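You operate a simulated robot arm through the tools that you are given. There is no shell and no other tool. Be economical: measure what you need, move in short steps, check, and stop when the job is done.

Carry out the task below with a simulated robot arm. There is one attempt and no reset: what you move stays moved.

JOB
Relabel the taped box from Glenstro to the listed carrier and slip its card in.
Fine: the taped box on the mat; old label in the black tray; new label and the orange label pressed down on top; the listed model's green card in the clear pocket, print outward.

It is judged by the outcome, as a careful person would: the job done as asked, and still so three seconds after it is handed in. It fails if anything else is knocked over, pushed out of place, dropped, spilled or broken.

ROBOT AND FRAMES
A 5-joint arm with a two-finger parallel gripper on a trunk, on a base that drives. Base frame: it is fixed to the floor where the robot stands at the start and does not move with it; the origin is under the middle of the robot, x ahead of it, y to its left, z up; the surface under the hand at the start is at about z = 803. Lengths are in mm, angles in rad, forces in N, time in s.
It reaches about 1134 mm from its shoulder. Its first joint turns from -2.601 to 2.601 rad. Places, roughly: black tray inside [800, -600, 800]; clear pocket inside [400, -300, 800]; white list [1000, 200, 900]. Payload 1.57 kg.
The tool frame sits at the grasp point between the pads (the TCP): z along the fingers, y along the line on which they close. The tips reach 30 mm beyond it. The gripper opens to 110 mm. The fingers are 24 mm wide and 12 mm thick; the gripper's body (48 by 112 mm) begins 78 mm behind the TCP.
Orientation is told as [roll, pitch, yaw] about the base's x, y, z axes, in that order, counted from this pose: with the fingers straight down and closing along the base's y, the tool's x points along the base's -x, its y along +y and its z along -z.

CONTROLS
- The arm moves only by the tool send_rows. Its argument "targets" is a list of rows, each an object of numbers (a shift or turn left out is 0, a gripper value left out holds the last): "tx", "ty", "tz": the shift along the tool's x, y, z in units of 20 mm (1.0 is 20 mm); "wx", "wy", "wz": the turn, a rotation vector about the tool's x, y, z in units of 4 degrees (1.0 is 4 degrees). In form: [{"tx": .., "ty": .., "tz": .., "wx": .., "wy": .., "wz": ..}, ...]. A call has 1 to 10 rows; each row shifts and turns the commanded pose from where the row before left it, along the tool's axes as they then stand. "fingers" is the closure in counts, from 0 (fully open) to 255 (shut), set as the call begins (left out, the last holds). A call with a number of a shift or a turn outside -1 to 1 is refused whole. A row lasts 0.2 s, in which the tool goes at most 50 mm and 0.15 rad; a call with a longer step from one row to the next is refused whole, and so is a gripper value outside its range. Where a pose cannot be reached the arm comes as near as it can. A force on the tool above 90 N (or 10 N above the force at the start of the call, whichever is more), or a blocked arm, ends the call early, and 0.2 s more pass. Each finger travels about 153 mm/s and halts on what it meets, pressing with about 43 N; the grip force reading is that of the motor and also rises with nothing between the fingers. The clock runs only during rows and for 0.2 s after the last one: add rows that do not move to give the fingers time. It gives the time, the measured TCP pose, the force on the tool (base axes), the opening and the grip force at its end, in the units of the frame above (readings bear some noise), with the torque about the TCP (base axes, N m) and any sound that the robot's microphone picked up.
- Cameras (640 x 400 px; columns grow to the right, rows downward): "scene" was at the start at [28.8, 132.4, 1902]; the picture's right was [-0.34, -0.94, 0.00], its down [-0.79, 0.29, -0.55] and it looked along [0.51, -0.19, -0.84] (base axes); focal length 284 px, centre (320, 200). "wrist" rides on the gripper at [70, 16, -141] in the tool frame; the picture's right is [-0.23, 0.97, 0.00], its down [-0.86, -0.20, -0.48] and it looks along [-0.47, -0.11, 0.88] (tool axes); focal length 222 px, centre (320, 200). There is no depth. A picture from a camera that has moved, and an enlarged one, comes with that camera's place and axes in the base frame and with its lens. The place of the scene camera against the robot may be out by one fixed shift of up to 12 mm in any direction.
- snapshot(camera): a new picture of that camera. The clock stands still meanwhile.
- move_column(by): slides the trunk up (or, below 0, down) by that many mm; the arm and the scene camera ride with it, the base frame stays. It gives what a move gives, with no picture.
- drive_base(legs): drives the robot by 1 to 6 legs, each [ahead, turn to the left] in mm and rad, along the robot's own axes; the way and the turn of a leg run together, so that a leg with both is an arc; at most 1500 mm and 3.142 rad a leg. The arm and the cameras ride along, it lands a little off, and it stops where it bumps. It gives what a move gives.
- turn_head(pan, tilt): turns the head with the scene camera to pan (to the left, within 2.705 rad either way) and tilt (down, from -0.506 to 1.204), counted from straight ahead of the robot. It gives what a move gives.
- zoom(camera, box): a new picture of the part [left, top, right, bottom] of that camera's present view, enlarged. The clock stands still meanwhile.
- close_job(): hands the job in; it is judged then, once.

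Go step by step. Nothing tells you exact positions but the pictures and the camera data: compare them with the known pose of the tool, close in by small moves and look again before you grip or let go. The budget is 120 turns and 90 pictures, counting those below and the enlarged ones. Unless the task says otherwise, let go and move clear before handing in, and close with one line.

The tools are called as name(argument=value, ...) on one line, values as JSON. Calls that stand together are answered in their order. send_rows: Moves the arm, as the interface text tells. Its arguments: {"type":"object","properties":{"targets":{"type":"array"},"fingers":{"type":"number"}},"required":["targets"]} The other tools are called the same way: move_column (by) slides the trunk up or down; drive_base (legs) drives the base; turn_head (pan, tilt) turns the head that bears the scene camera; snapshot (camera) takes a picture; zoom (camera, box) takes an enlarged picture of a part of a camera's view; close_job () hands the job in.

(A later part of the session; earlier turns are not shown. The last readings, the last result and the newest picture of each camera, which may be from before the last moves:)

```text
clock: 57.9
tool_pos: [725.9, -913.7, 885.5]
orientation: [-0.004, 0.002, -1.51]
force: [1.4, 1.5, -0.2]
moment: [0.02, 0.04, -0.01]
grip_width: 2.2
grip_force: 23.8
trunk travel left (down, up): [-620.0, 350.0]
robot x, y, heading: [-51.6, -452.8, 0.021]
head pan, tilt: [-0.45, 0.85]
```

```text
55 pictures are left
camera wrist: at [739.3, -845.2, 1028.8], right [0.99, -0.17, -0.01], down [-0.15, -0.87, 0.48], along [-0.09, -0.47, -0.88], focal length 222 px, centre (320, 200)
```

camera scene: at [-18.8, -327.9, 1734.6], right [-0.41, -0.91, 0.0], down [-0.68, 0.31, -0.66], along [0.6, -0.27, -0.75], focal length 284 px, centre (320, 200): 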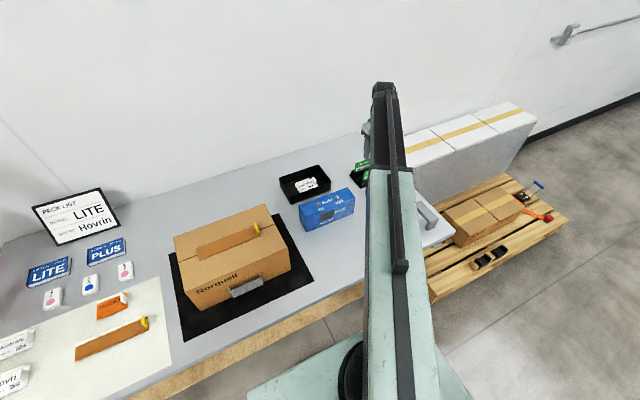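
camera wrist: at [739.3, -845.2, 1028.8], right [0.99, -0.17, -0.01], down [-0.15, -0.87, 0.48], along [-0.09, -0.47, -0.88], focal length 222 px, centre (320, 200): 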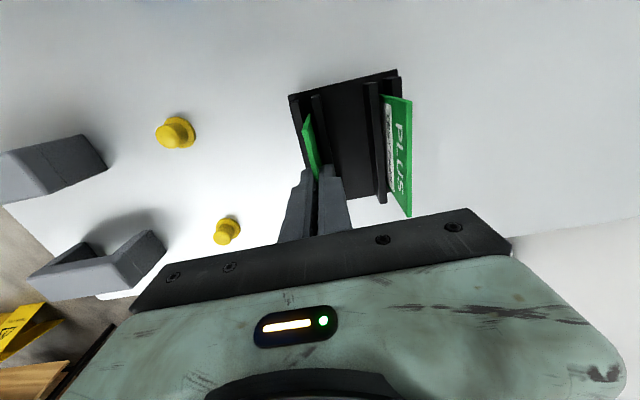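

Card gripped (2.2 mm). I lift it straight up.

move_column(by=40)

move_column(by=120)

snapshot(camera="wrist")

snapshot(camera="scene")

```text
clock: 58.7
tool_pos: [726.1, -914.6, 927.3]
orientation: [-0.004, 0.004, -1.512]
force: [-0.1, -0.4, -0.1]
moment: [-0.01, -0.04, -0.02]
grip_width: 2.4
grip_force: 23.6
trunk travel left (down, up): [-660.0, 310.0]
robot x, y, heading: [-50.5, -459.3, 0.022]
head pan, tilt: [-0.45, 0.85]
```

```text
clock: 60.2
tool_pos: [725.9, -914.0, 1046.0]
orientation: [-0.006, 0.004, -1.511]
force: [-0.4, 0.4, -0.5]
moment: [0.01, -0.02, 0.02]
grip_width: 2.2
grip_force: 23.9
trunk travel left (down, up): [-780.0, 190.0]
robot x, y, heading: [-49.6, -456.8, 0.023]
head pan, tilt: [-0.45, 0.85]
```

```text
54 pictures are left
camera wrist: at [739.4, -845.2, 1188.7], right [0.99, -0.17, -0.01], down [-0.15, -0.87, 0.48], along [-0.09, -0.47, -0.88], focal length 222 px, centre (320, 200)
```

wrist: 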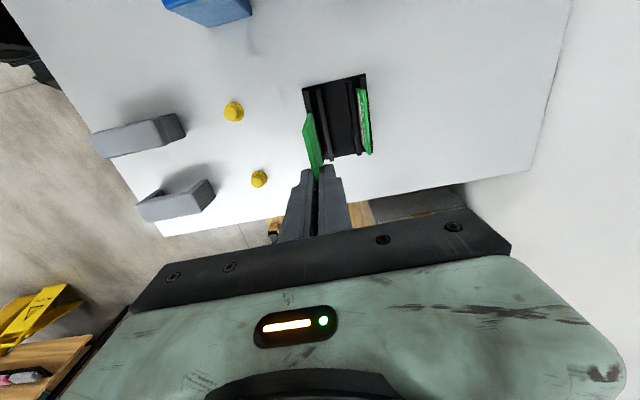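

```text
53 pictures are left
camera scene: at [-18.6, -327.8, 1761.5], right [-0.41, -0.91, 0.0], down [-0.68, 0.31, -0.66], along [0.6, -0.27, -0.75], focal length 284 px, centre (320, 200)
```

scene: 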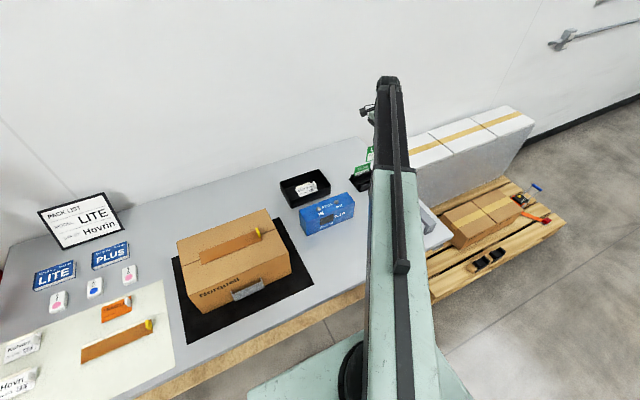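

Card held. I back the base 270 mm to bring the pocket (about x 435, y -310) into range, then bring the hand across at this height.

drive_base(legs=[[-270, 0]])

send_rows(targets=[{"tx": 1}, {"tx": 1}, {"tx": 1}, {"tx": 1}, {"tx": 1}, {"tx": 1}, {"tx": 1}, {"tx": 1}, {"tx": 1}, {"tx": 1}])

send_rows(targets=[{"tx": 1}, {"tx": 1}, {"tx": 1}, {"tx": 1}, {"tx": 1}, {"tx": 1}, {"tx": 1}, {"tx": 1}, {"tx": 1}, {"tx": 1}])

send_rows(targets=[{"tx": 1}, {"tx": 1}, {"tx": 1}, {"tx": 1}, {"tx": 1}, {"tx": 1}, {"tx": 1}, {"tx": 1}, {"tx": 1}, {"tx": 1}])

snapshot(camera="wrist")

snapshot(camera="scene")

```text
clock: 62.1
tool_pos: [459.3, -917.8, 1046.1]
orientation: [-0.005, 0.004, -1.507]
force: [0.4, 0.6, -0.1]
moment: [-0.01, 0.02, 0.03]
grip_width: 2.4
grip_force: 24.4
trunk travel left (down, up): [-780.0, 190.0]
robot x, y, heading: [-313.4, -463.8, 0.029]
head pan, tilt: [-0.45, 0.85]
```

```text
clock: 64.3
tool_pos: [444.9, -719.7, 1046.1]
orientation: [-0.004, 0.003, -1.508]
force: [-0.3, 0.6, -0.5]
moment: [0.02, -0.01, 0.01]
grip_width: 2.3
grip_force: 23.8
trunk travel left (down, up): [-780.0, 190.0]
robot x, y, heading: [-316.9, -463.2, 0.024]
head pan, tilt: [-0.45, 0.85]
```

```text
clock: 66.5
tool_pos: [435.7, -519.9, 1046.3]
orientation: [-0.006, 0.001, -1.508]
force: [-1.0, -0.3, -0.9]
moment: [0.04, -0.02, 0.0]
grip_width: 2.5
grip_force: 23.7
trunk travel left (down, up): [-780.0, 190.0]
robot x, y, heading: [-317.5, -461.9, 0.031]
head pan, tilt: [-0.45, 0.85]
```

```text
clock: 68.7
tool_pos: [422.1, -318.1, 1045.8]
orientation: [-0.005, 0.004, -1.509]
force: [-0.5, 0.6, -0.6]
moment: [0.0, 0.03, -0.01]
grip_width: 2.3
grip_force: 24.6
trunk travel left (down, up): [-780.0, 190.0]
robot x, y, heading: [-315.5, -460.7, 0.023]
head pan, tilt: [-0.45, 0.85]
```

```text
52 pictures are left
camera wrist: at [435.9, -249.4, 1188.7], right [0.99, -0.17, -0.01], down [-0.14, -0.87, 0.48], along [-0.08, -0.47, -0.88], focal length 222 px, centre (320, 200)
```

wrist: 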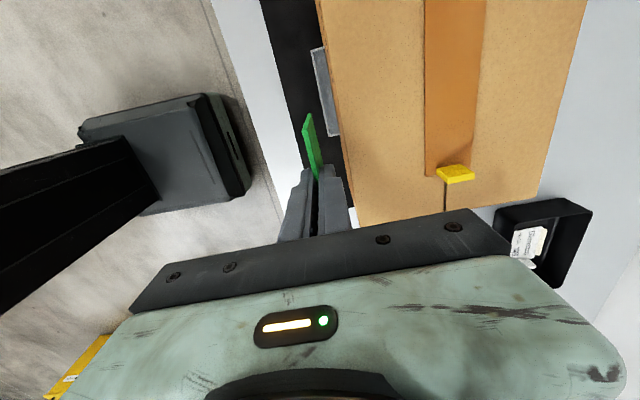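

```text
51 pictures are left
camera scene: at [-286.6, -334.6, 1761.5], right [-0.41, -0.91, 0.0], down [-0.69, 0.31, -0.66], along [0.6, -0.27, -0.75], focal length 284 px, centre (320, 200)
```

scene: 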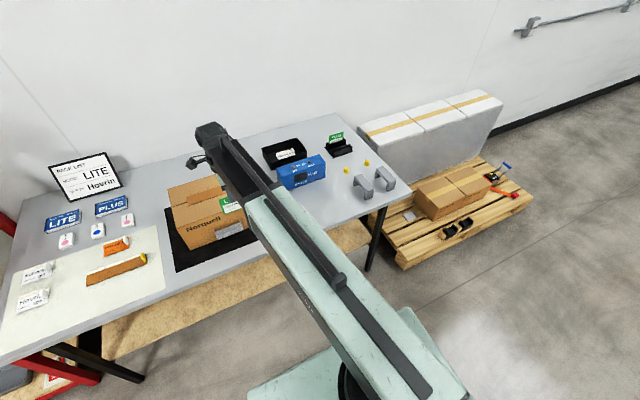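

The pocket is in sight on the box's near face. I enlarge it.

zoom(camera="wrist", box=[260, 30, 400, 180])

zoom(camera="scene", box=[160, 160, 280, 280])

```text
2.67 times, centred on (330, 105) of wrist
camera zoom: at [435.9, -249.4, 1188.7], right [0.99, -0.17, -0.01], down [-0.14, -0.87, 0.48], along [-0.08, -0.47, -0.88], focal length 592 px, centre (293, 453)
```

zoom: 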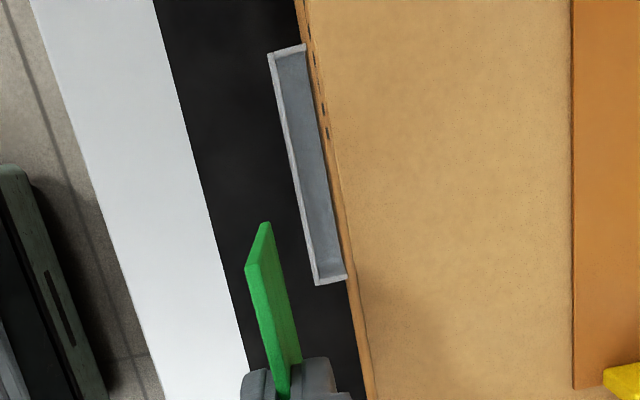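

```text
3.33 times, centred on (220, 220) of scene
camera zoom: at [-286.6, -334.6, 1761.5], right [-0.41, -0.91, 0.0], down [-0.69, 0.31, -0.66], along [0.6, -0.27, -0.75], focal length 948 px, centre (653, 133)
```

zoom: 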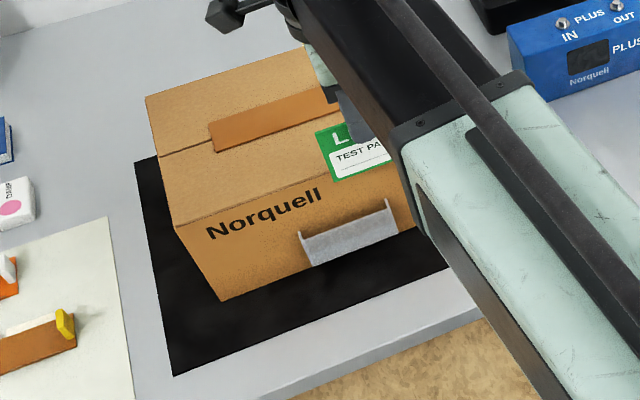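

The pocket's mouth is about 100 x 13 mm, centred near (442, -270), top near z 877. The fingers are too thick to pass beside the box, so I'll hold the card vertically above with the tips just over box height and let it slide down between barely opened fingers. First I align.

send_rows(targets=[{"ty": 0.385, "tx": 0.828}, {"ty": 0.385, "tx": 0.828}, {"ty": 0.385, "tx": 0.828}, {}])

move_column(by=-52)

zoom(camera="wrist", box=[240, 20, 400, 220])

zoom(camera="scene", box=[160, 160, 280, 280])

```text
clock: 69.7
tool_pos: [443.1, -268.8, 1045.8]
orientation: [-0.005, 0.004, -1.509]
force: [0.3, 0.7, -0.6]
moment: [-0.03, -0.01, -0.04]
grip_width: 2.4
grip_force: 23.8
trunk travel left (down, up): [-780.0, 190.0]
robot x, y, heading: [-318.2, -466.7, 0.035]
head pan, tilt: [-0.45, 0.85]
```

```text
clock: 70.7
tool_pos: [442.7, -269.5, 994.1]
orientation: [-0.007, 0.003, -1.509]
force: [0.5, 0.6, -0.9]
moment: [0.0, -0.01, 0.0]
grip_width: 2.3
grip_force: 23.5
trunk travel left (down, up): [-728.0, 242.0]
robot x, y, heading: [-315.2, -463.8, 0.028]
head pan, tilt: [-0.45, 0.85]
```

```text
2.00 times, centred on (320, 120) of wrist
camera zoom: at [456.0, -200.2, 1136.8], right [0.99, -0.17, -0.01], down [-0.14, -0.87, 0.48], along [-0.08, -0.47, -0.88], focal length 444 px, centre (320, 360)
```

zoom: 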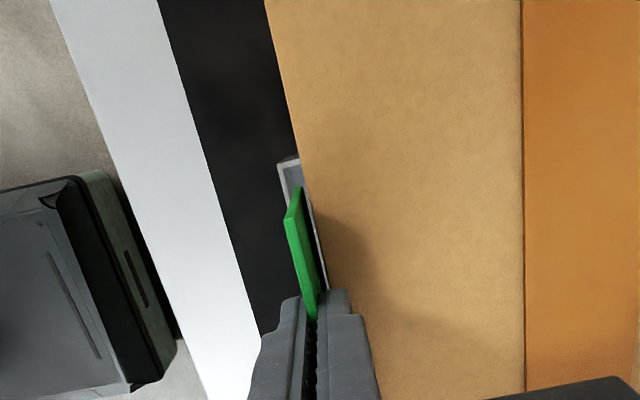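

```text
3.33 times, centred on (220, 220) of scene
camera zoom: at [-286.8, -334.7, 1709.5], right [-0.41, -0.91, 0.0], down [-0.69, 0.31, -0.66], along [0.6, -0.27, -0.75], focal length 948 px, centre (653, 133)
```

zoom: 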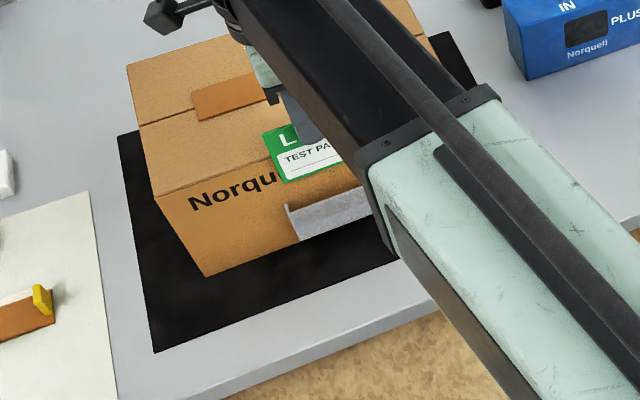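

Alignment checks out (about 5 mm spare at each end, card in mid-gap). I lower 9 mm so the tips are just above box height, then open the fingers only slightly.

move_column(by=-9)

zoom(camera="wrist", box=[240, 60, 400, 220])

```text
clock: 71.2
tool_pos: [442.1, -269.5, 985.1]
orientation: [-0.006, 0.004, -1.507]
force: [-0.5, -0.5, 0.4]
moment: [0.01, -0.01, 0.02]
grip_width: 2.6
grip_force: 23.5
trunk travel left (down, up): [-719.0, 251.0]
robot x, y, heading: [-319.2, -462.8, 0.031]
head pan, tilt: [-0.45, 0.85]
```

```text
2.50 times, centred on (320, 140) of wrist
camera zoom: at [456.0, -200.2, 1127.8], right [0.99, -0.17, -0.01], down [-0.14, -0.87, 0.48], along [-0.08, -0.47, -0.88], focal length 555 px, centre (320, 350)
```

zoom: 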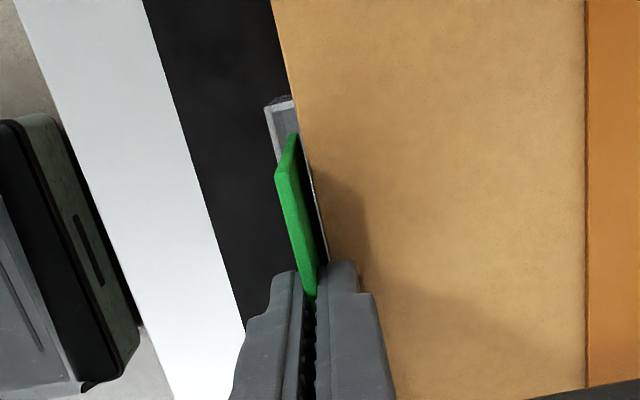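

I open the fingers to about 5 mm to let the card slide down.

send_rows(targets=[{}, {}], fingers=243)

zoom(camera="wrist", box=[240, 60, 400, 220])

zoom(camera="scene", box=[160, 160, 280, 280])

```text
clock: 71.8
tool_pos: [443.4, -268.9, 985.6]
orientation: [-0.004, 0.003, -1.508]
force: [-0.5, 0.0, -0.3]
moment: [0.0, 0.05, 0.02]
grip_width: 5.5
grip_force: 0.0
trunk travel left (down, up): [-719.0, 251.0]
robot x, y, heading: [-316.6, -463.1, 0.028]
head pan, tilt: [-0.45, 0.85]
```

```text
2.50 times, centred on (320, 140) of wrist
camera zoom: at [456.0, -200.1, 1127.8], right [0.99, -0.17, -0.01], down [-0.14, -0.87, 0.48], along [-0.08, -0.47, -0.88], focal length 555 px, centre (320, 350)
```

zoom: 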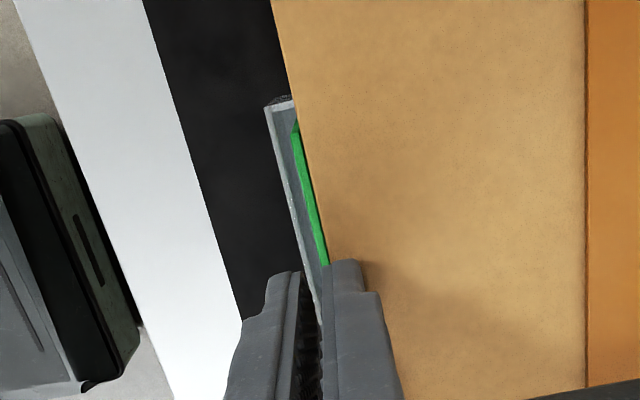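

```text
3.33 times, centred on (220, 220) of scene
camera zoom: at [-286.7, -334.6, 1700.6], right [-0.41, -0.91, 0.0], down [-0.69, 0.31, -0.66], along [0.6, -0.27, -0.75], focal length 948 px, centre (653, 133)
```

zoom: 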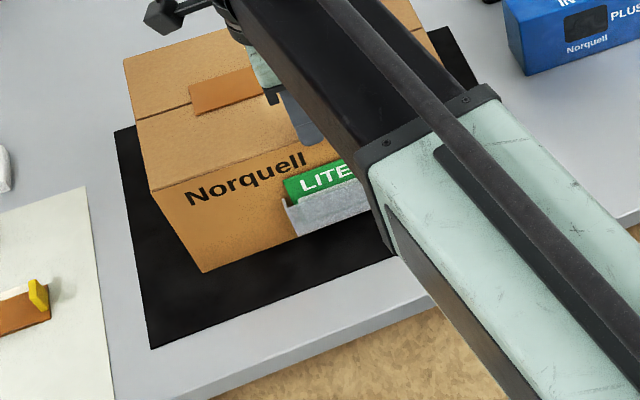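

The card has slid into the pocket, LITE print outward. I raise the hand and drive the base back to about (-250, 0), swinging on the free right side.

move_column(by=90)

drive_base(legs=[[0, -1.6], [-463, 0], [0, 1.57], [70, 0]])

turn_head(pan=0.1, tilt=0.9)

send_rows(targets=[{"wz": -1}, {"wz": -1}, {"wz": -1}, {"wz": -1}, {"wz": -1}, {"wz": -1}, {"wz": -1}, {"wz": -1}, {"wz": -1}, {"wz": -1}], fingers=0)

send_rows(targets=[{"wz": -1}, {"wz": -1}, {"wz": -1}, {"wz": -1}, {"wz": -1}, {"wz": -1}, {"wz": -1}, {"wz": -1}, {"wz": -1}, {"wz": -1}])

snapshot(camera="scene")

```text
clock: 73.1
tool_pos: [442.3, -268.1, 1076.4]
orientation: [-0.007, 0.003, -1.508]
force: [0.2, 0.4, 0.5]
moment: [-0.02, -0.01, 0.0]
grip_width: 5.2
grip_force: 0.0
trunk travel left (down, up): [-809.0, 161.0]
robot x, y, heading: [-316.2, -462.5, 0.03]
head pan, tilt: [-0.45, 0.85]
```

```text
clock: 84.1
tool_pos: [512.1, 169.3, 1073.9]
orientation: [-0.008, 0.005, -1.539]
force: [1.5, 0.2, 0.0]
moment: [-0.03, 0.02, 0.01]
grip_width: 5.0
grip_force: 0.1
trunk travel left (down, up): [-809.0, 161.0]
robot x, y, heading: [-255.0, -6.2, 0.002]
head pan, tilt: [-0.45, 0.85]
```

```text
clock: 85.1
tool_pos: [511.3, 170.1, 1075.4]
orientation: [-0.005, 0.003, -1.54]
force: [0.4, 0.6, 0.8]
moment: [0.02, 0.0, -0.01]
grip_width: 5.3
grip_force: 0.0
trunk travel left (down, up): [-809.0, 161.0]
robot x, y, heading: [-256.6, -6.4, 0.004]
head pan, tilt: [0.099, 0.901]
```

```text
clock: 87.3
tool_pos: [511.6, 168.5, 1075.5]
orientation: [-0.003, 0.006, -0.838]
force: [0.0, -0.6, 0.5]
moment: [0.03, -0.02, 0.01]
grip_width: 109.9
grip_force: 0.1
trunk travel left (down, up): [-809.0, 161.0]
robot x, y, heading: [-251.7, -7.2, 0.004]
head pan, tilt: [0.099, 0.901]
```

```text
clock: 89.5
tool_pos: [511.4, 170.3, 1074.5]
orientation: [0.002, 0.007, -0.141]
force: [-0.2, 0.4, -0.5]
moment: [0.0, 0.0, -0.01]
grip_width: 109.7
grip_force: 0.0
trunk travel left (down, up): [-809.0, 161.0]
robot x, y, heading: [-251.3, -6.1, 0.007]
head pan, tilt: [0.099, 0.901]
```

```text
43 pictures are left
camera scene: at [-216.4, 163.5, 1786.7], right [0.1, -0.99, 0.0], down [-0.78, -0.08, -0.62], along [0.62, 0.07, -0.78], focal length 284 px, centre (320, 200)
```

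scene: 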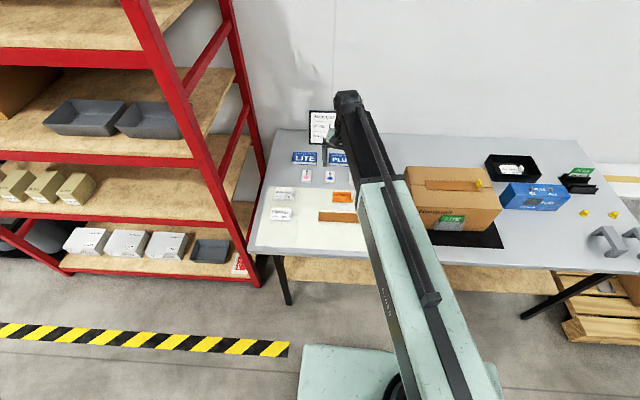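

All in place. Next the Hovrin label near (464, 403): square the hand and move above it.

send_rows(targets=[{"wz": -0.77}, {"wz": -0.77}, {"wz": -0.77}, {}])

send_rows(targets=[{"tx": 0.36, "ty": 0.95}, {"tx": 0.36, "ty": 0.95}, {"tx": 0.36, "ty": 0.95}, {"tx": 0.36, "ty": 0.95}, {"tx": 0.36, "ty": 0.95}, {"tx": 0.36, "ty": 0.95}, {"tx": 0.36, "ty": 0.95}, {"tx": 0.36, "ty": 0.95}, {"tx": 0.36, "ty": 0.95}, {"tx": 0.36, "ty": 0.95}])

move_column(by=-110)

snapshot(camera="wrist")

```text
clock: 90.5
tool_pos: [510.9, 170.5, 1075.6]
orientation: [0.004, 0.005, 0.018]
force: [-0.4, -0.9, 0.7]
moment: [-0.02, 0.02, 0.03]
grip_width: 109.6
grip_force: 0.0
trunk travel left (down, up): [-809.0, 161.0]
robot x, y, heading: [-254.8, -7.4, 0.002]
head pan, tilt: [0.099, 0.901]
```

```text
clock: 92.7
tool_pos: [435.8, 359.7, 1076.6]
orientation: [0.005, 0.004, 0.017]
force: [-0.8, -0.8, 0.3]
moment: [0.02, 0.0, -0.01]
grip_width: 110.1
grip_force: 0.1
trunk travel left (down, up): [-809.0, 161.0]
robot x, y, heading: [-250.9, -3.3, 0.007]
head pan, tilt: [0.099, 0.901]
```

```text
clock: 94.1
tool_pos: [436.2, 359.0, 965.4]
orientation: [0.003, 0.006, 0.019]
force: [0.3, -0.2, -0.8]
moment: [0.02, -0.03, -0.02]
grip_width: 109.9
grip_force: 0.1
trunk travel left (down, up): [-699.0, 271.0]
robot x, y, heading: [-253.8, -8.4, 0.0]
head pan, tilt: [0.099, 0.901]
```

```text
42 pictures are left
camera wrist: at [367.8, 371.7, 1108.2], right [0.21, 0.98, 0.0], down [0.86, -0.19, 0.47], along [0.46, -0.1, -0.88], focal length 222 px, centre (320, 200)
```

wrist: 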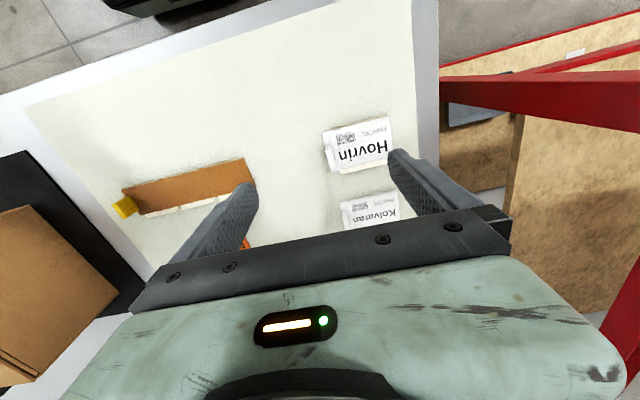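

zoom(camera="wrist", box=[280, 90, 440, 240])

```text
2.67 times, centred on (360, 165) of wrist
camera zoom: at [367.8, 371.7, 1108.2], right [0.21, 0.98, 0.0], down [0.86, -0.19, 0.47], along [0.46, -0.1, -0.88], focal length 592 px, centre (213, 293)
```

zoom: 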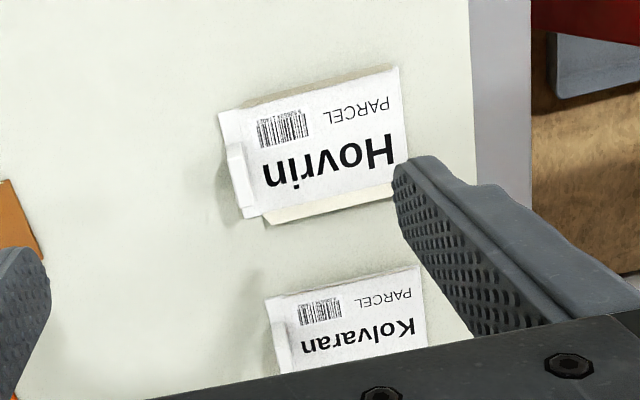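

The Hovrin label's tab is at about (457, 362). I align and lower to z 870, then check.

send_rows(targets=[{"tx": -0.55, "ty": 0.09, "wz": -0.15}, {"tx": -0.5, "ty": 0.09, "wz": -0.14}, {}])

move_column(by=-93)

zoom(camera="wrist", box=[200, 70, 440, 220])

```text
clock: 94.9
tool_pos: [456.9, 364.7, 964.4]
orientation: [0.005, 0.006, 0.037]
force: [0.1, 0.2, -0.4]
moment: [-0.01, -0.03, -0.02]
grip_width: 109.6
grip_force: 0.1
trunk travel left (down, up): [-699.0, 271.0]
robot x, y, heading: [-253.0, -6.5, 0.004]
head pan, tilt: [0.099, 0.901]
```

```text
clock: 96.2
tool_pos: [457.0, 364.1, 871.9]
orientation: [0.005, 0.004, 0.038]
force: [0.2, 0.0, 0.4]
moment: [0.01, -0.01, 0.04]
grip_width: 109.9
grip_force: 0.1
trunk travel left (down, up): [-606.0, 364.0]
robot x, y, heading: [-252.5, -6.1, 0.005]
head pan, tilt: [0.099, 0.901]
```

```text
2.67 times, centred on (320, 145) of wrist
camera zoom: at [388.3, 376.5, 1015.1], right [0.19, 0.98, 0.0], down [0.86, -0.17, 0.47], along [0.46, -0.09, -0.88], focal length 592 px, centre (320, 347)
```

zoom: 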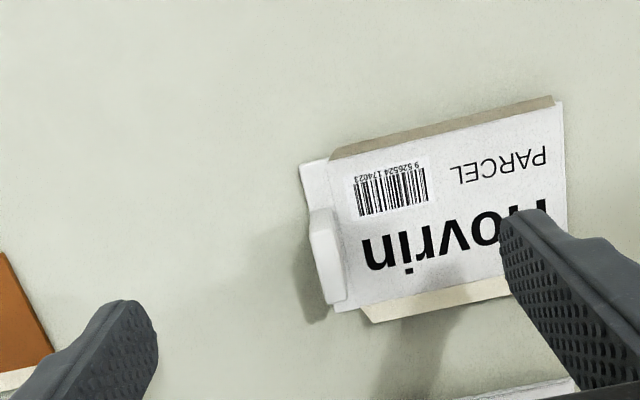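

Aligned within 1 mm. I lower 32 mm and close on the tab.

move_column(by=-32)

send_rows(targets=[{}, {}, {}, {}], fingers=255)

move_column(by=10)

snapshot(camera="wrist")

```text
clock: 96.9
tool_pos: [456.4, 364.7, 840.5]
orientation: [0.005, 0.006, 0.039]
force: [-0.1, -0.2, -0.1]
moment: [-0.03, -0.04, 0.01]
grip_width: 110.0
grip_force: 0.1
trunk travel left (down, up): [-574.0, 396.0]
robot x, y, heading: [-255.1, -3.7, 0.003]
head pan, tilt: [0.099, 0.901]
```

```text
clock: 97.9
tool_pos: [457.9, 365.5, 840.3]
orientation: [0.004, 0.004, 0.037]
force: [-0.2, 0.5, -0.1]
moment: [0.0, -0.02, 0.01]
grip_width: 5.9
grip_force: 26.3
trunk travel left (down, up): [-574.0, 396.0]
robot x, y, heading: [-252.5, -1.0, 0.005]
head pan, tilt: [0.099, 0.901]
```

```text
clock: 98.5
tool_pos: [457.5, 363.9, 850.7]
orientation: [0.003, 0.005, 0.038]
force: [-0.3, -0.3, 0.2]
moment: [-0.03, -0.04, -0.02]
grip_width: 6.1
grip_force: 25.8
trunk travel left (down, up): [-584.0, 386.0]
robot x, y, heading: [-255.6, -10.2, 0.006]
head pan, tilt: [0.099, 0.901]
```

```text
39 pictures are left
camera wrist: at [388.4, 376.5, 993.1], right [0.19, 0.98, 0.0], down [0.86, -0.17, 0.47], along [0.46, -0.09, -0.88], focal length 222 px, centre (320, 200)
```

wrist: 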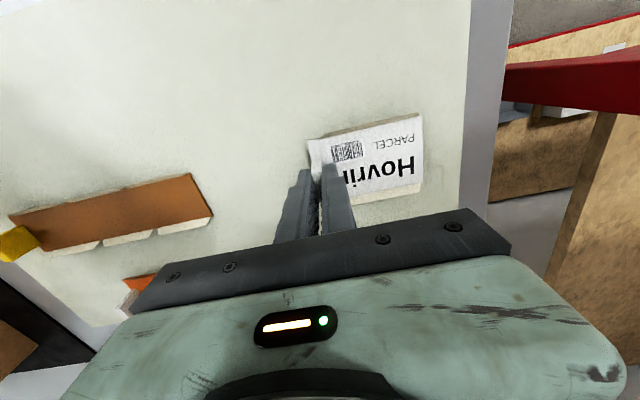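

The Hovrin label is in hand. I raise it and carry it to above the box, over the spot where the old label was.

move_column(by=190)

send_rows(targets=[{"ty": -0.98, "tx": -0.02}, {"ty": -0.98, "tx": -0.02}, {"ty": -0.98, "tx": -0.02}, {"ty": -0.98, "tx": -0.02}, {"ty": -0.98, "tx": -0.02}, {"ty": -0.98, "tx": -0.02}, {"ty": -0.98, "tx": -0.02}, {"ty": -0.98, "tx": -0.02}, {"ty": -0.98, "tx": -0.02}, {"ty": -0.98, "tx": -0.02}])

send_rows(targets=[{"ty": -0.98, "tx": -0.02}, {"ty": -0.98, "tx": -0.02}, {"ty": -0.98, "tx": -0.02}, {"ty": -0.98, "tx": -0.02}, {"ty": -0.98, "tx": -0.02}, {"ty": -0.98, "tx": -0.02}, {"ty": -0.98, "tx": -0.02}, {"ty": -0.98, "tx": -0.02}, {"ty": -0.98, "tx": -0.02}, {"ty": -0.98, "tx": -0.02}])

send_rows(targets=[{"ty": -0.98, "tx": -0.02}, {"ty": -0.98, "tx": -0.02}, {"ty": -0.98, "tx": -0.02}, {"ty": -0.98, "tx": -0.02}, {"ty": -0.98, "tx": -0.02}, {"ty": -0.98, "tx": -0.02}, {"ty": -0.98, "tx": -0.02}, {"ty": -0.98, "tx": -0.02}, {"ty": -0.98, "tx": -0.02}, {"ty": -0.98, "tx": -0.02}])

snapshot(camera="wrist")

snapshot(camera="scene")

```text
clock: 100.6
tool_pos: [457.1, 365.0, 1040.5]
orientation: [0.005, 0.006, 0.039]
force: [-0.2, -0.2, -0.5]
moment: [-0.03, 0.0, -0.01]
grip_width: 5.8
grip_force: 25.6
trunk travel left (down, up): [-774.0, 196.0]
robot x, y, heading: [-253.0, -6.7, 0.006]
head pan, tilt: [0.099, 0.901]
```

```text
clock: 102.8
tool_pos: [468.7, 169.6, 1039.6]
orientation: [0.003, 0.006, 0.04]
force: [-0.4, 0.1, 0.0]
moment: [0.0, 0.02, -0.01]
grip_width: 5.9
grip_force: 26.3
trunk travel left (down, up): [-774.0, 196.0]
robot x, y, heading: [-252.5, -6.9, 0.003]
head pan, tilt: [0.099, 0.901]
```

```text
clock: 105.0
tool_pos: [478.2, -27.8, 1040.1]
orientation: [0.004, 0.005, 0.039]
force: [0.3, -0.8, 0.3]
moment: [0.02, 0.0, -0.02]
grip_width: 6.0
grip_force: 25.8
trunk travel left (down, up): [-774.0, 196.0]
robot x, y, heading: [-251.6, -8.8, 0.013]
head pan, tilt: [0.099, 0.901]
```

```text
clock: 107.2
tool_pos: [491.3, -224.3, 1040.7]
orientation: [0.003, 0.005, 0.038]
force: [0.6, 0.2, 0.6]
moment: [0.0, -0.04, -0.03]
grip_width: 6.1
grip_force: 25.7
trunk travel left (down, up): [-774.0, 196.0]
robot x, y, heading: [-254.9, -4.9, 0.003]
head pan, tilt: [0.099, 0.901]
```

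```text
38 pictures are left
camera wrist: at [422.5, -212.9, 1183.1], right [0.19, 0.98, 0.0], down [0.86, -0.17, 0.47], along [0.46, -0.09, -0.88], focal length 222 px, centre (320, 200)
```

wrist: 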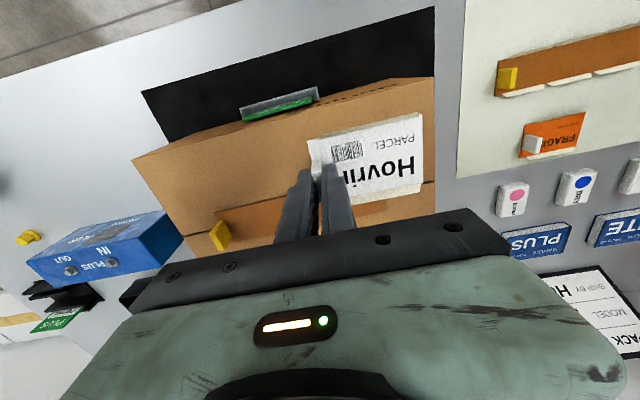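

```text
37 pictures are left
camera scene: at [-216.4, 163.4, 1751.7], right [0.1, -0.99, 0.0], down [-0.78, -0.08, -0.62], along [0.62, 0.07, -0.78], focal length 284 px, centre (320, 200)
```

scene: 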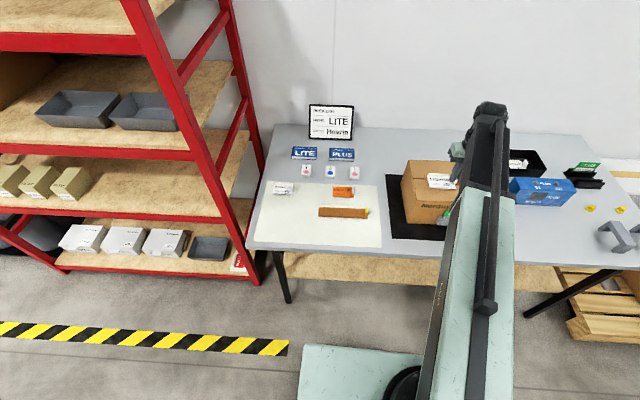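

Well placed over the old spot. I shift 4 mm nearer (off the tape), and lower to just above the box top.

send_rows(targets=[{"tx": 0.2}, {}])

move_column(by=-47)

zoom(camera="wrist", box=[240, 70, 480, 220])

```text
clock: 107.8
tool_pos: [488.0, -224.1, 1040.1]
orientation: [0.003, 0.005, 0.038]
force: [-0.6, 0.0, -0.5]
moment: [0.0, -0.02, 0.03]
grip_width: 5.9
grip_force: 26.2
trunk travel left (down, up): [-774.0, 196.0]
robot x, y, heading: [-253.5, -6.4, 0.005]
head pan, tilt: [0.099, 0.901]
```

```text
clock: 108.7
tool_pos: [487.5, -223.9, 992.7]
orientation: [0.004, 0.006, 0.039]
force: [0.0, -0.5, -0.2]
moment: [0.02, 0.02, -0.01]
grip_width: 6.2
grip_force: 25.9
trunk travel left (down, up): [-727.0, 243.0]
robot x, y, heading: [-252.3, -7.1, 0.003]
head pan, tilt: [0.099, 0.901]
```

```text
2.67 times, centred on (360, 145) of wrist
camera zoom: at [418.4, -212.1, 1136.1], right [0.19, 0.98, 0.0], down [0.86, -0.17, 0.47], along [0.46, -0.09, -0.88], focal length 592 px, centre (213, 347)
```

zoom: 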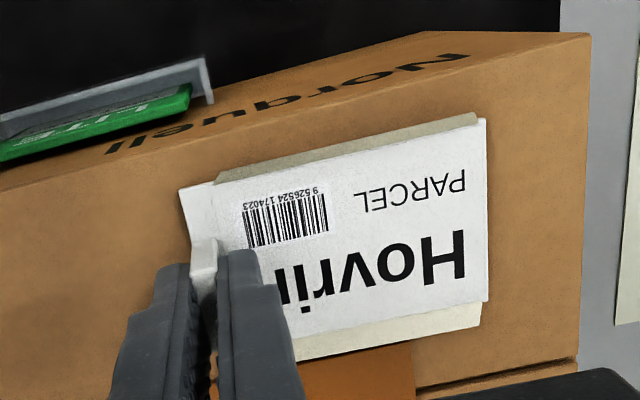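

Position is good. I lower in small steps watching the force.

move_column(by=-5)

move_column(by=-2)

zoom(camera="wrist", box=[240, 70, 480, 220])

```text
clock: 109.2
tool_pos: [487.0, -224.4, 989.8]
orientation: [0.0, 0.005, 0.039]
force: [9.1, -3.6, 25.3]
moment: [-0.07, -0.24, -0.02]
grip_width: 6.3
grip_force: 25.4
trunk travel left (down, up): [-722.0, 248.0]
robot x, y, heading: [-254.6, -8.0, 0.006]
head pan, tilt: [0.099, 0.901]
```

```text
clock: 109.7
tool_pos: [485.4, -224.4, 986.7]
orientation: [0.005, 0.004, 0.038]
force: [6.9, -3.2, 24.6]
moment: [-0.07, -0.17, 0.02]
grip_width: 6.1
grip_force: 26.0
trunk travel left (down, up): [-720.0, 250.0]
robot x, y, heading: [-256.8, -7.1, 0.01]
head pan, tilt: [0.099, 0.901]
```

```text
2.67 times, centred on (360, 145) of wrist
camera zoom: at [417.2, -212.0, 1130.0], right [0.19, 0.98, 0.0], down [0.86, -0.17, 0.47], along [0.47, -0.09, -0.88], focal length 592 px, centre (213, 347)
```

zoom: 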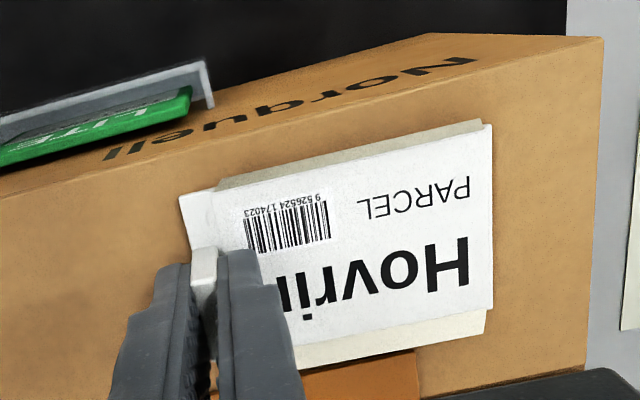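

Contact with about 25 N. I open the fingers a little and lift off.

send_rows(targets=[{}, {}, {}], fingers=195)

move_column(by=45)

zoom(camera="wrist", box=[240, 70, 480, 220])

```text
clock: 110.5
tool_pos: [487.3, -224.1, 986.9]
orientation: [0.005, 0.004, 0.037]
force: [-0.4, -0.4, 0.2]
moment: [0.01, 0.03, 0.01]
grip_width: 26.0
grip_force: 0.2
trunk travel left (down, up): [-720.0, 250.0]
robot x, y, heading: [-255.8, -7.5, 0.006]
head pan, tilt: [0.099, 0.901]
```

```text
clock: 111.4
tool_pos: [488.4, -223.6, 1031.1]
orientation: [0.002, 0.004, 0.038]
force: [0.2, 0.3, 0.6]
moment: [0.05, 0.0, -0.01]
grip_width: 25.7
grip_force: 0.1
trunk travel left (down, up): [-765.0, 205.0]
robot x, y, heading: [-252.9, -5.8, 0.007]
head pan, tilt: [0.099, 0.901]
```

```text
2.67 times, centred on (360, 145) of wrist
camera zoom: at [418.5, -212.1, 1174.1], right [0.19, 0.98, 0.0], down [0.86, -0.17, 0.47], along [0.46, -0.09, -0.88], focal length 592 px, centre (213, 347)
```

zoom: 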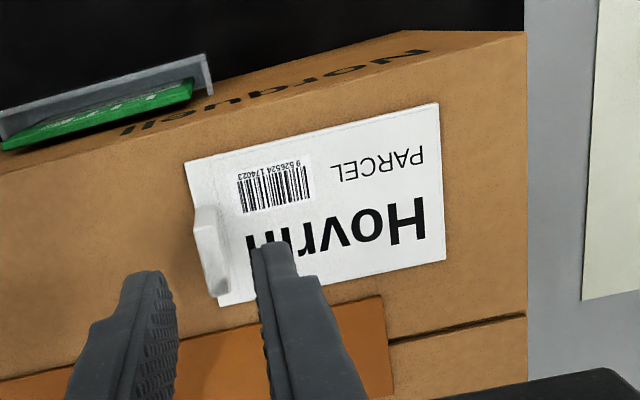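

The label now lies flat on the box. To press it well, I close the fingers and press on its middle.

send_rows(targets=[{"ty": 0.75}, {"ty": 0.75}, {"ty": 0.75}, {}], fingers=255)

move_column(by=-43)

move_column(by=-3)

```text
clock: 112.4
tool_pos: [487.2, -178.1, 1031.0]
orientation: [0.003, 0.005, 0.038]
force: [0.1, 1.2, -0.4]
moment: [0.02, 0.02, -0.01]
grip_width: 0.1
grip_force: 21.5
trunk travel left (down, up): [-765.0, 205.0]
robot x, y, heading: [-254.6, -4.0, 0.001]
head pan, tilt: [0.099, 0.901]
```

```text
clock: 113.3
tool_pos: [486.0, -178.8, 988.4]
orientation: [0.002, 0.005, 0.037]
force: [0.6, -0.4, -0.3]
moment: [-0.03, 0.02, 0.0]
grip_width: 0.0
grip_force: 21.7
trunk travel left (down, up): [-722.0, 248.0]
robot x, y, heading: [-251.0, -4.7, 0.005]
head pan, tilt: [0.099, 0.901]
```

```text
clock: 113.8
tool_pos: [486.7, -176.8, 985.7]
orientation: [0.003, 0.005, 0.039]
force: [1.9, -0.5, 5.6]
moment: [-0.03, -0.05, 0.0]
grip_width: 0.0
grip_force: 21.4
trunk travel left (down, up): [-719.0, 251.0]
robot x, y, heading: [-253.6, -2.5, 0.001]
head pan, tilt: [0.099, 0.901]
```

move_column(by=-2)

move_column(by=75)

snapshot(camera="wrist")

```text
clock: 114.3
tool_pos: [486.7, -178.4, 984.5]
orientation: [0.003, 0.004, 0.037]
force: [12.2, -3.6, 29.8]
moment: [-0.1, -0.25, 0.08]
grip_width: 0.1
grip_force: 21.5
trunk travel left (down, up): [-717.0, 253.0]
robot x, y, heading: [-249.2, -3.8, 0.002]
head pan, tilt: [0.099, 0.901]
```

```text
clock: 115.4
tool_pos: [486.8, -177.4, 1059.2]
orientation: [0.003, 0.006, 0.039]
force: [0.6, 0.2, 0.2]
moment: [0.0, -0.01, 0.04]
grip_width: 0.0
grip_force: 21.0
trunk travel left (down, up): [-792.0, 178.0]
robot x, y, heading: [-253.1, -7.0, 0.006]
head pan, tilt: [0.099, 0.901]
```

```text
33 pictures are left
camera wrist: at [417.8, -166.1, 1201.1], right [0.19, 0.98, 0.0], down [0.87, -0.17, 0.47], along [0.46, -0.09, -0.88], focal length 222 px, centre (320, 200)
```

wrist: 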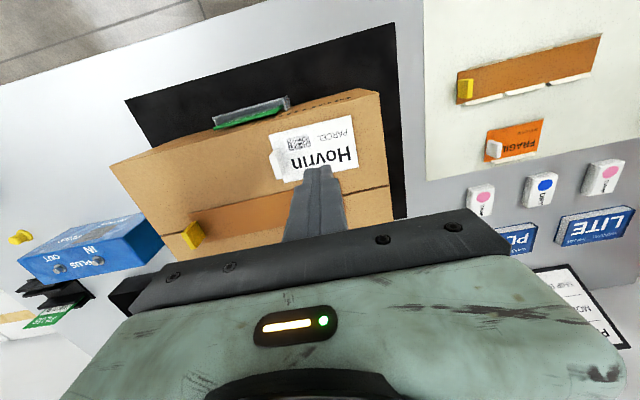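

Label pressed. Now the FRAGILE label near (583, 147): move over and look.

send_rows(targets=[{"ty": 0.947, "tx": -0.296}, {"ty": 0.947, "tx": -0.296}, {"ty": 0.947, "tx": -0.296}, {"ty": 0.947, "tx": -0.296}, {"ty": 0.947, "tx": -0.296}, {"ty": 0.947, "tx": -0.296}, {"ty": 0.947, "tx": -0.296}, {"ty": 0.947, "tx": -0.296}, {"ty": 0.947, "tx": -0.296}, {"ty": 0.947, "tx": -0.296}])

send_rows(targets=[{"ty": 0.947, "tx": -0.296}, {"ty": 0.947, "tx": -0.296}, {"ty": 0.947, "tx": -0.296}, {"ty": 0.947, "tx": -0.296}, {"ty": 0.947, "tx": -0.296}, {}], fingers=0)

move_column(by=-120)

snapshot(camera="wrist")

```text
clock: 117.6
tool_pos: [538.5, 14.5, 1058.2]
orientation: [0.002, 0.005, 0.038]
force: [0.2, -1.0, 0.1]
moment: [0.01, -0.02, -0.01]
grip_width: 0.0
grip_force: 21.2
trunk travel left (down, up): [-792.0, 178.0]
robot x, y, heading: [-253.8, -7.1, 0.006]
head pan, tilt: [0.099, 0.901]
```

```text
clock: 119.0
tool_pos: [564.0, 109.5, 1058.4]
orientation: [0.003, 0.006, 0.038]
force: [0.1, -0.3, -0.5]
moment: [0.01, -0.04, -0.02]
grip_width: 109.9
grip_force: 0.0
trunk travel left (down, up): [-792.0, 178.0]
robot x, y, heading: [-253.7, -4.0, 0.002]
head pan, tilt: [0.099, 0.901]
```

```text
clock: 120.5
tool_pos: [564.3, 108.2, 937.9]
orientation: [0.003, 0.005, 0.036]
force: [-0.1, 0.8, 0.2]
moment: [-0.01, 0.01, -0.01]
grip_width: 110.1
grip_force: 0.1
trunk travel left (down, up): [-672.0, 298.0]
robot x, y, heading: [-256.7, -8.4, 0.009]
head pan, tilt: [0.099, 0.901]
```

```text
32 pictures are left
camera wrist: at [495.5, 120.3, 1081.2], right [0.19, 0.98, 0.0], down [0.86, -0.17, 0.47], along [0.46, -0.09, -0.88], focal length 222 px, centre (320, 200)
```

wrist: 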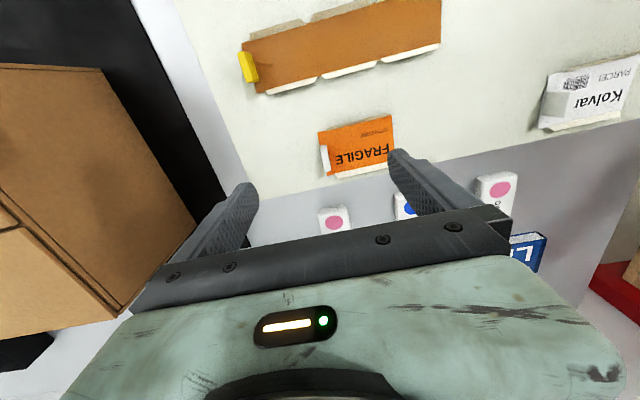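

FRAGILE's tab is about (580, 110). I align and lower to z 871.

send_rows(targets=[{"tx": -0.8, "ty": 0.08}, {}])

move_column(by=-66)

zoom(camera="wrist", box=[200, 70, 440, 220])

```text
clock: 121.1
tool_pos: [580.2, 110.2, 938.9]
orientation: [0.004, 0.004, 0.039]
force: [0.1, -0.3, 0.2]
moment: [0.03, 0.01, 0.0]
grip_width: 109.6
grip_force: 0.1
trunk travel left (down, up): [-672.0, 298.0]
robot x, y, heading: [-253.8, -3.5, 0.01]
head pan, tilt: [0.099, 0.901]
```

```text
clock: 122.2
tool_pos: [579.8, 110.4, 872.6]
orientation: [0.003, 0.006, 0.038]
force: [-0.5, 0.6, -0.2]
moment: [0.03, 0.01, 0.01]
grip_width: 110.1
grip_force: 0.1
trunk travel left (down, up): [-606.0, 364.0]
robot x, y, heading: [-252.8, -4.8, 0.008]
head pan, tilt: [0.099, 0.901]
```

```text
2.67 times, centred on (320, 145) of wrist
camera zoom: at [511.4, 122.1, 1015.1], right [0.19, 0.98, 0.0], down [0.86, -0.17, 0.47], along [0.46, -0.09, -0.88], focal length 592 px, centre (320, 347)
```

zoom: 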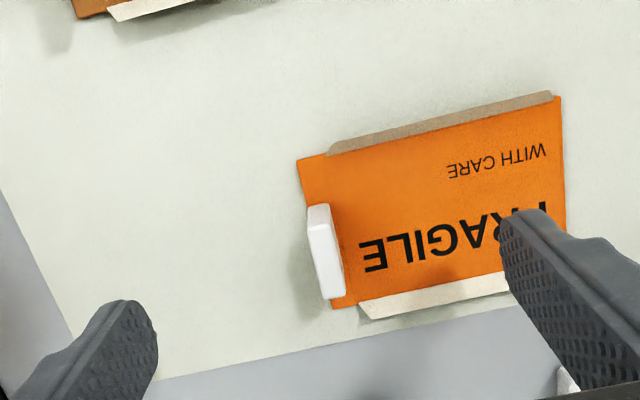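

Aligned like before. I lower, grip and lift.

move_column(by=-32)

send_rows(targets=[{}, {}, {}, {}], fingers=255)

move_column(by=10)

move_column(by=200)

snapshot(camera="wrist")

```text
clock: 123.0
tool_pos: [581.0, 110.4, 840.7]
orientation: [0.004, 0.006, 0.038]
force: [0.0, 0.4, 0.6]
moment: [0.01, 0.01, 0.01]
grip_width: 109.9
grip_force: 0.1
trunk travel left (down, up): [-574.0, 396.0]
robot x, y, heading: [-251.7, -11.9, 0.005]
head pan, tilt: [0.099, 0.901]
```

```text
clock: 124.0
tool_pos: [580.7, 110.5, 840.2]
orientation: [0.002, 0.007, 0.037]
force: [-0.3, -0.4, 0.8]
moment: [0.01, 0.0, 0.0]
grip_width: 6.0
grip_force: 26.7
trunk travel left (down, up): [-574.0, 396.0]
robot x, y, heading: [-251.8, -5.9, 0.004]
head pan, tilt: [0.099, 0.901]
```

```text
clock: 124.5
tool_pos: [579.8, 111.0, 851.2]
orientation: [0.003, 0.006, 0.04]
force: [0.3, 0.3, -0.1]
moment: [0.02, -0.02, -0.02]
grip_width: 6.0
grip_force: 26.3
trunk travel left (down, up): [-584.0, 386.0]
robot x, y, heading: [-252.4, -4.6, 0.008]
head pan, tilt: [0.099, 0.901]
```

```text
clock: 126.7
tool_pos: [581.0, 111.2, 1049.4]
orientation: [0.003, 0.007, 0.04]
force: [0.4, 0.7, 0.9]
moment: [0.01, -0.02, -0.01]
grip_width: 6.0
grip_force: 25.6
trunk travel left (down, up): [-784.0, 186.0]
robot x, y, heading: [-254.9, -5.7, 0.004]
head pan, tilt: [0.099, 0.901]
```

```text
30 pictures are left
camera wrist: at [511.5, 122.1, 1193.0], right [0.19, 0.98, 0.0], down [0.86, -0.17, 0.47], along [0.46, -0.09, -0.88], focal length 222 px, centre (320, 200)
```

wrist: 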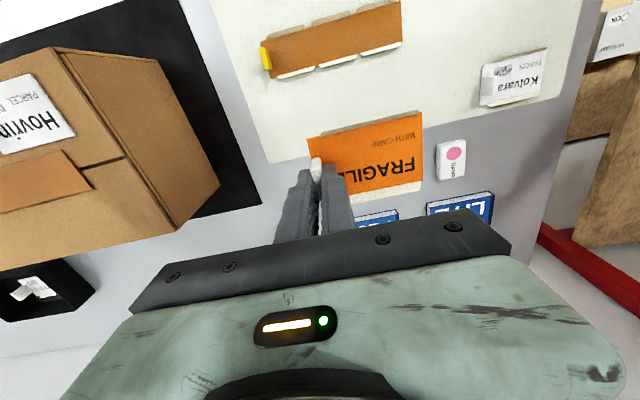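

FRAGILE in hand. I carry it to the free front-left part of the box top, with the tab at about (489, -330).

move_column(by=20)

send_rows(targets=[{"ty": -0.911, "tx": 0.226}, {"ty": -0.911, "tx": 0.226}, {"ty": -0.911, "tx": 0.226}, {"ty": -0.911, "tx": 0.226}, {"ty": -0.911, "tx": 0.226}, {"ty": -0.911, "tx": 0.226}, {"ty": -0.911, "tx": 0.226}, {"ty": -0.911, "tx": 0.226}, {"ty": -0.911, "tx": 0.226}, {"ty": -0.911, "tx": 0.226}])

send_rows(targets=[{"ty": -0.911, "tx": 0.226}, {"ty": -0.911, "tx": 0.226}, {"ty": -0.911, "tx": 0.226}, {"ty": -0.911, "tx": 0.226}, {"ty": -0.911, "tx": 0.226}, {"ty": -0.911, "tx": 0.226}, {"ty": -0.911, "tx": 0.226}, {"ty": -0.911, "tx": 0.226}, {"ty": -0.911, "tx": 0.226}, {"ty": -0.911, "tx": 0.226}])

send_rows(targets=[{"ty": -0.911, "tx": 0.226}, {"ty": -0.911, "tx": 0.226}, {"ty": -0.911, "tx": 0.226}, {"ty": -0.911, "tx": 0.226}, {}])

snapshot(camera="wrist")

```text
clock: 127.4
tool_pos: [580.7, 111.5, 1070.6]
orientation: [0.003, 0.006, 0.038]
force: [0.5, 0.0, -0.7]
moment: [0.01, -0.02, -0.02]
grip_width: 6.0
grip_force: 25.7
trunk travel left (down, up): [-804.0, 166.0]
robot x, y, heading: [-253.4, -3.6, 0.007]
head pan, tilt: [0.099, 0.901]
```

```text
clock: 129.6
tool_pos: [541.3, -72.2, 1069.7]
orientation: [0.004, 0.006, 0.038]
force: [-0.2, -0.8, -0.2]
moment: [0.02, 0.0, -0.02]
grip_width: 5.8
grip_force: 26.3
trunk travel left (down, up): [-804.0, 166.0]
robot x, y, heading: [-252.6, -5.6, 0.005]
head pan, tilt: [0.099, 0.901]
```

```text
clock: 131.8
tool_pos: [505.3, -256.3, 1070.8]
orientation: [0.004, 0.005, 0.038]
force: [-0.6, 0.2, 0.3]
moment: [-0.01, 0.0, 0.0]
grip_width: 6.2
grip_force: 25.4
trunk travel left (down, up): [-804.0, 166.0]
robot x, y, heading: [-250.7, -6.1, 0.002]
head pan, tilt: [0.099, 0.901]
```

```text
clock: 133.0
tool_pos: [489.4, -329.9, 1069.8]
orientation: [0.003, 0.004, 0.037]
force: [-0.1, 0.5, -0.7]
moment: [-0.01, 0.02, 0.01]
grip_width: 5.8
grip_force: 25.6
trunk travel left (down, up): [-804.0, 166.0]
robot x, y, heading: [-258.0, -8.4, 0.001]
head pan, tilt: [0.099, 0.901]
```

```text
29 pictures are left
camera wrist: at [420.1, -318.0, 1213.1], right [0.19, 0.98, 0.0], down [0.86, -0.17, 0.47], along [0.46, -0.09, -0.88], focal length 222 px, centre (320, 200)
```

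wrist: 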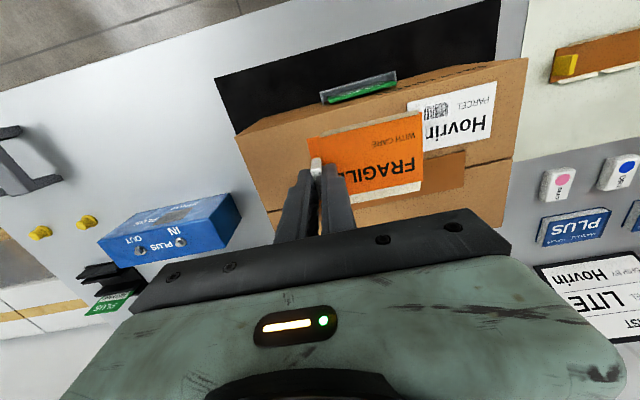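

I shift 6 mm further from the Hovrin tab and lower to near the top.

send_rows(targets=[{"ty": -0.3}, {}])

move_column(by=-72)

zoom(camera="wrist", box=[220, 50, 520, 230])

```text
clock: 133.6
tool_pos: [489.4, -336.0, 1070.5]
orientation: [0.003, 0.004, 0.037]
force: [-0.2, 1.1, -1.0]
moment: [-0.02, -0.01, -0.01]
grip_width: 6.0
grip_force: 25.7
trunk travel left (down, up): [-804.0, 166.0]
robot x, y, heading: [-257.4, -9.8, 0.006]
head pan, tilt: [0.099, 0.901]
```

```text
clock: 134.7
tool_pos: [489.5, -336.5, 998.6]
orientation: [0.003, 0.005, 0.038]
force: [0.3, 0.8, -0.1]
moment: [0.0, -0.01, -0.03]
grip_width: 6.0
grip_force: 26.1
trunk travel left (down, up): [-732.0, 238.0]
robot x, y, heading: [-251.6, -8.4, 0.004]
head pan, tilt: [0.099, 0.901]
```

```text
2.13 times, centred on (370, 140) of wrist
camera zoom: at [420.8, -324.1, 1141.1], right [0.19, 0.98, 0.0], down [0.86, -0.17, 0.47], along [0.46, -0.09, -0.88], focal length 474 px, centre (213, 328)
```

zoom: 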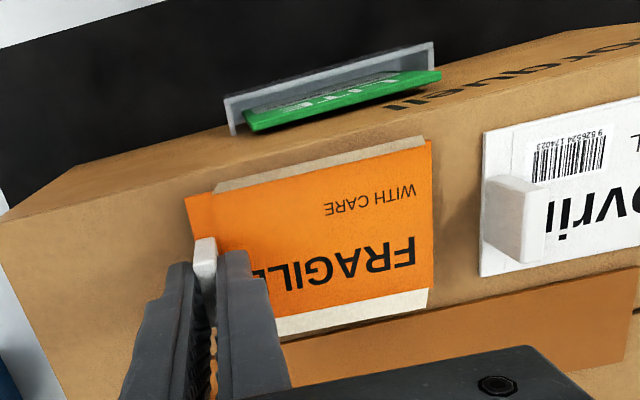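

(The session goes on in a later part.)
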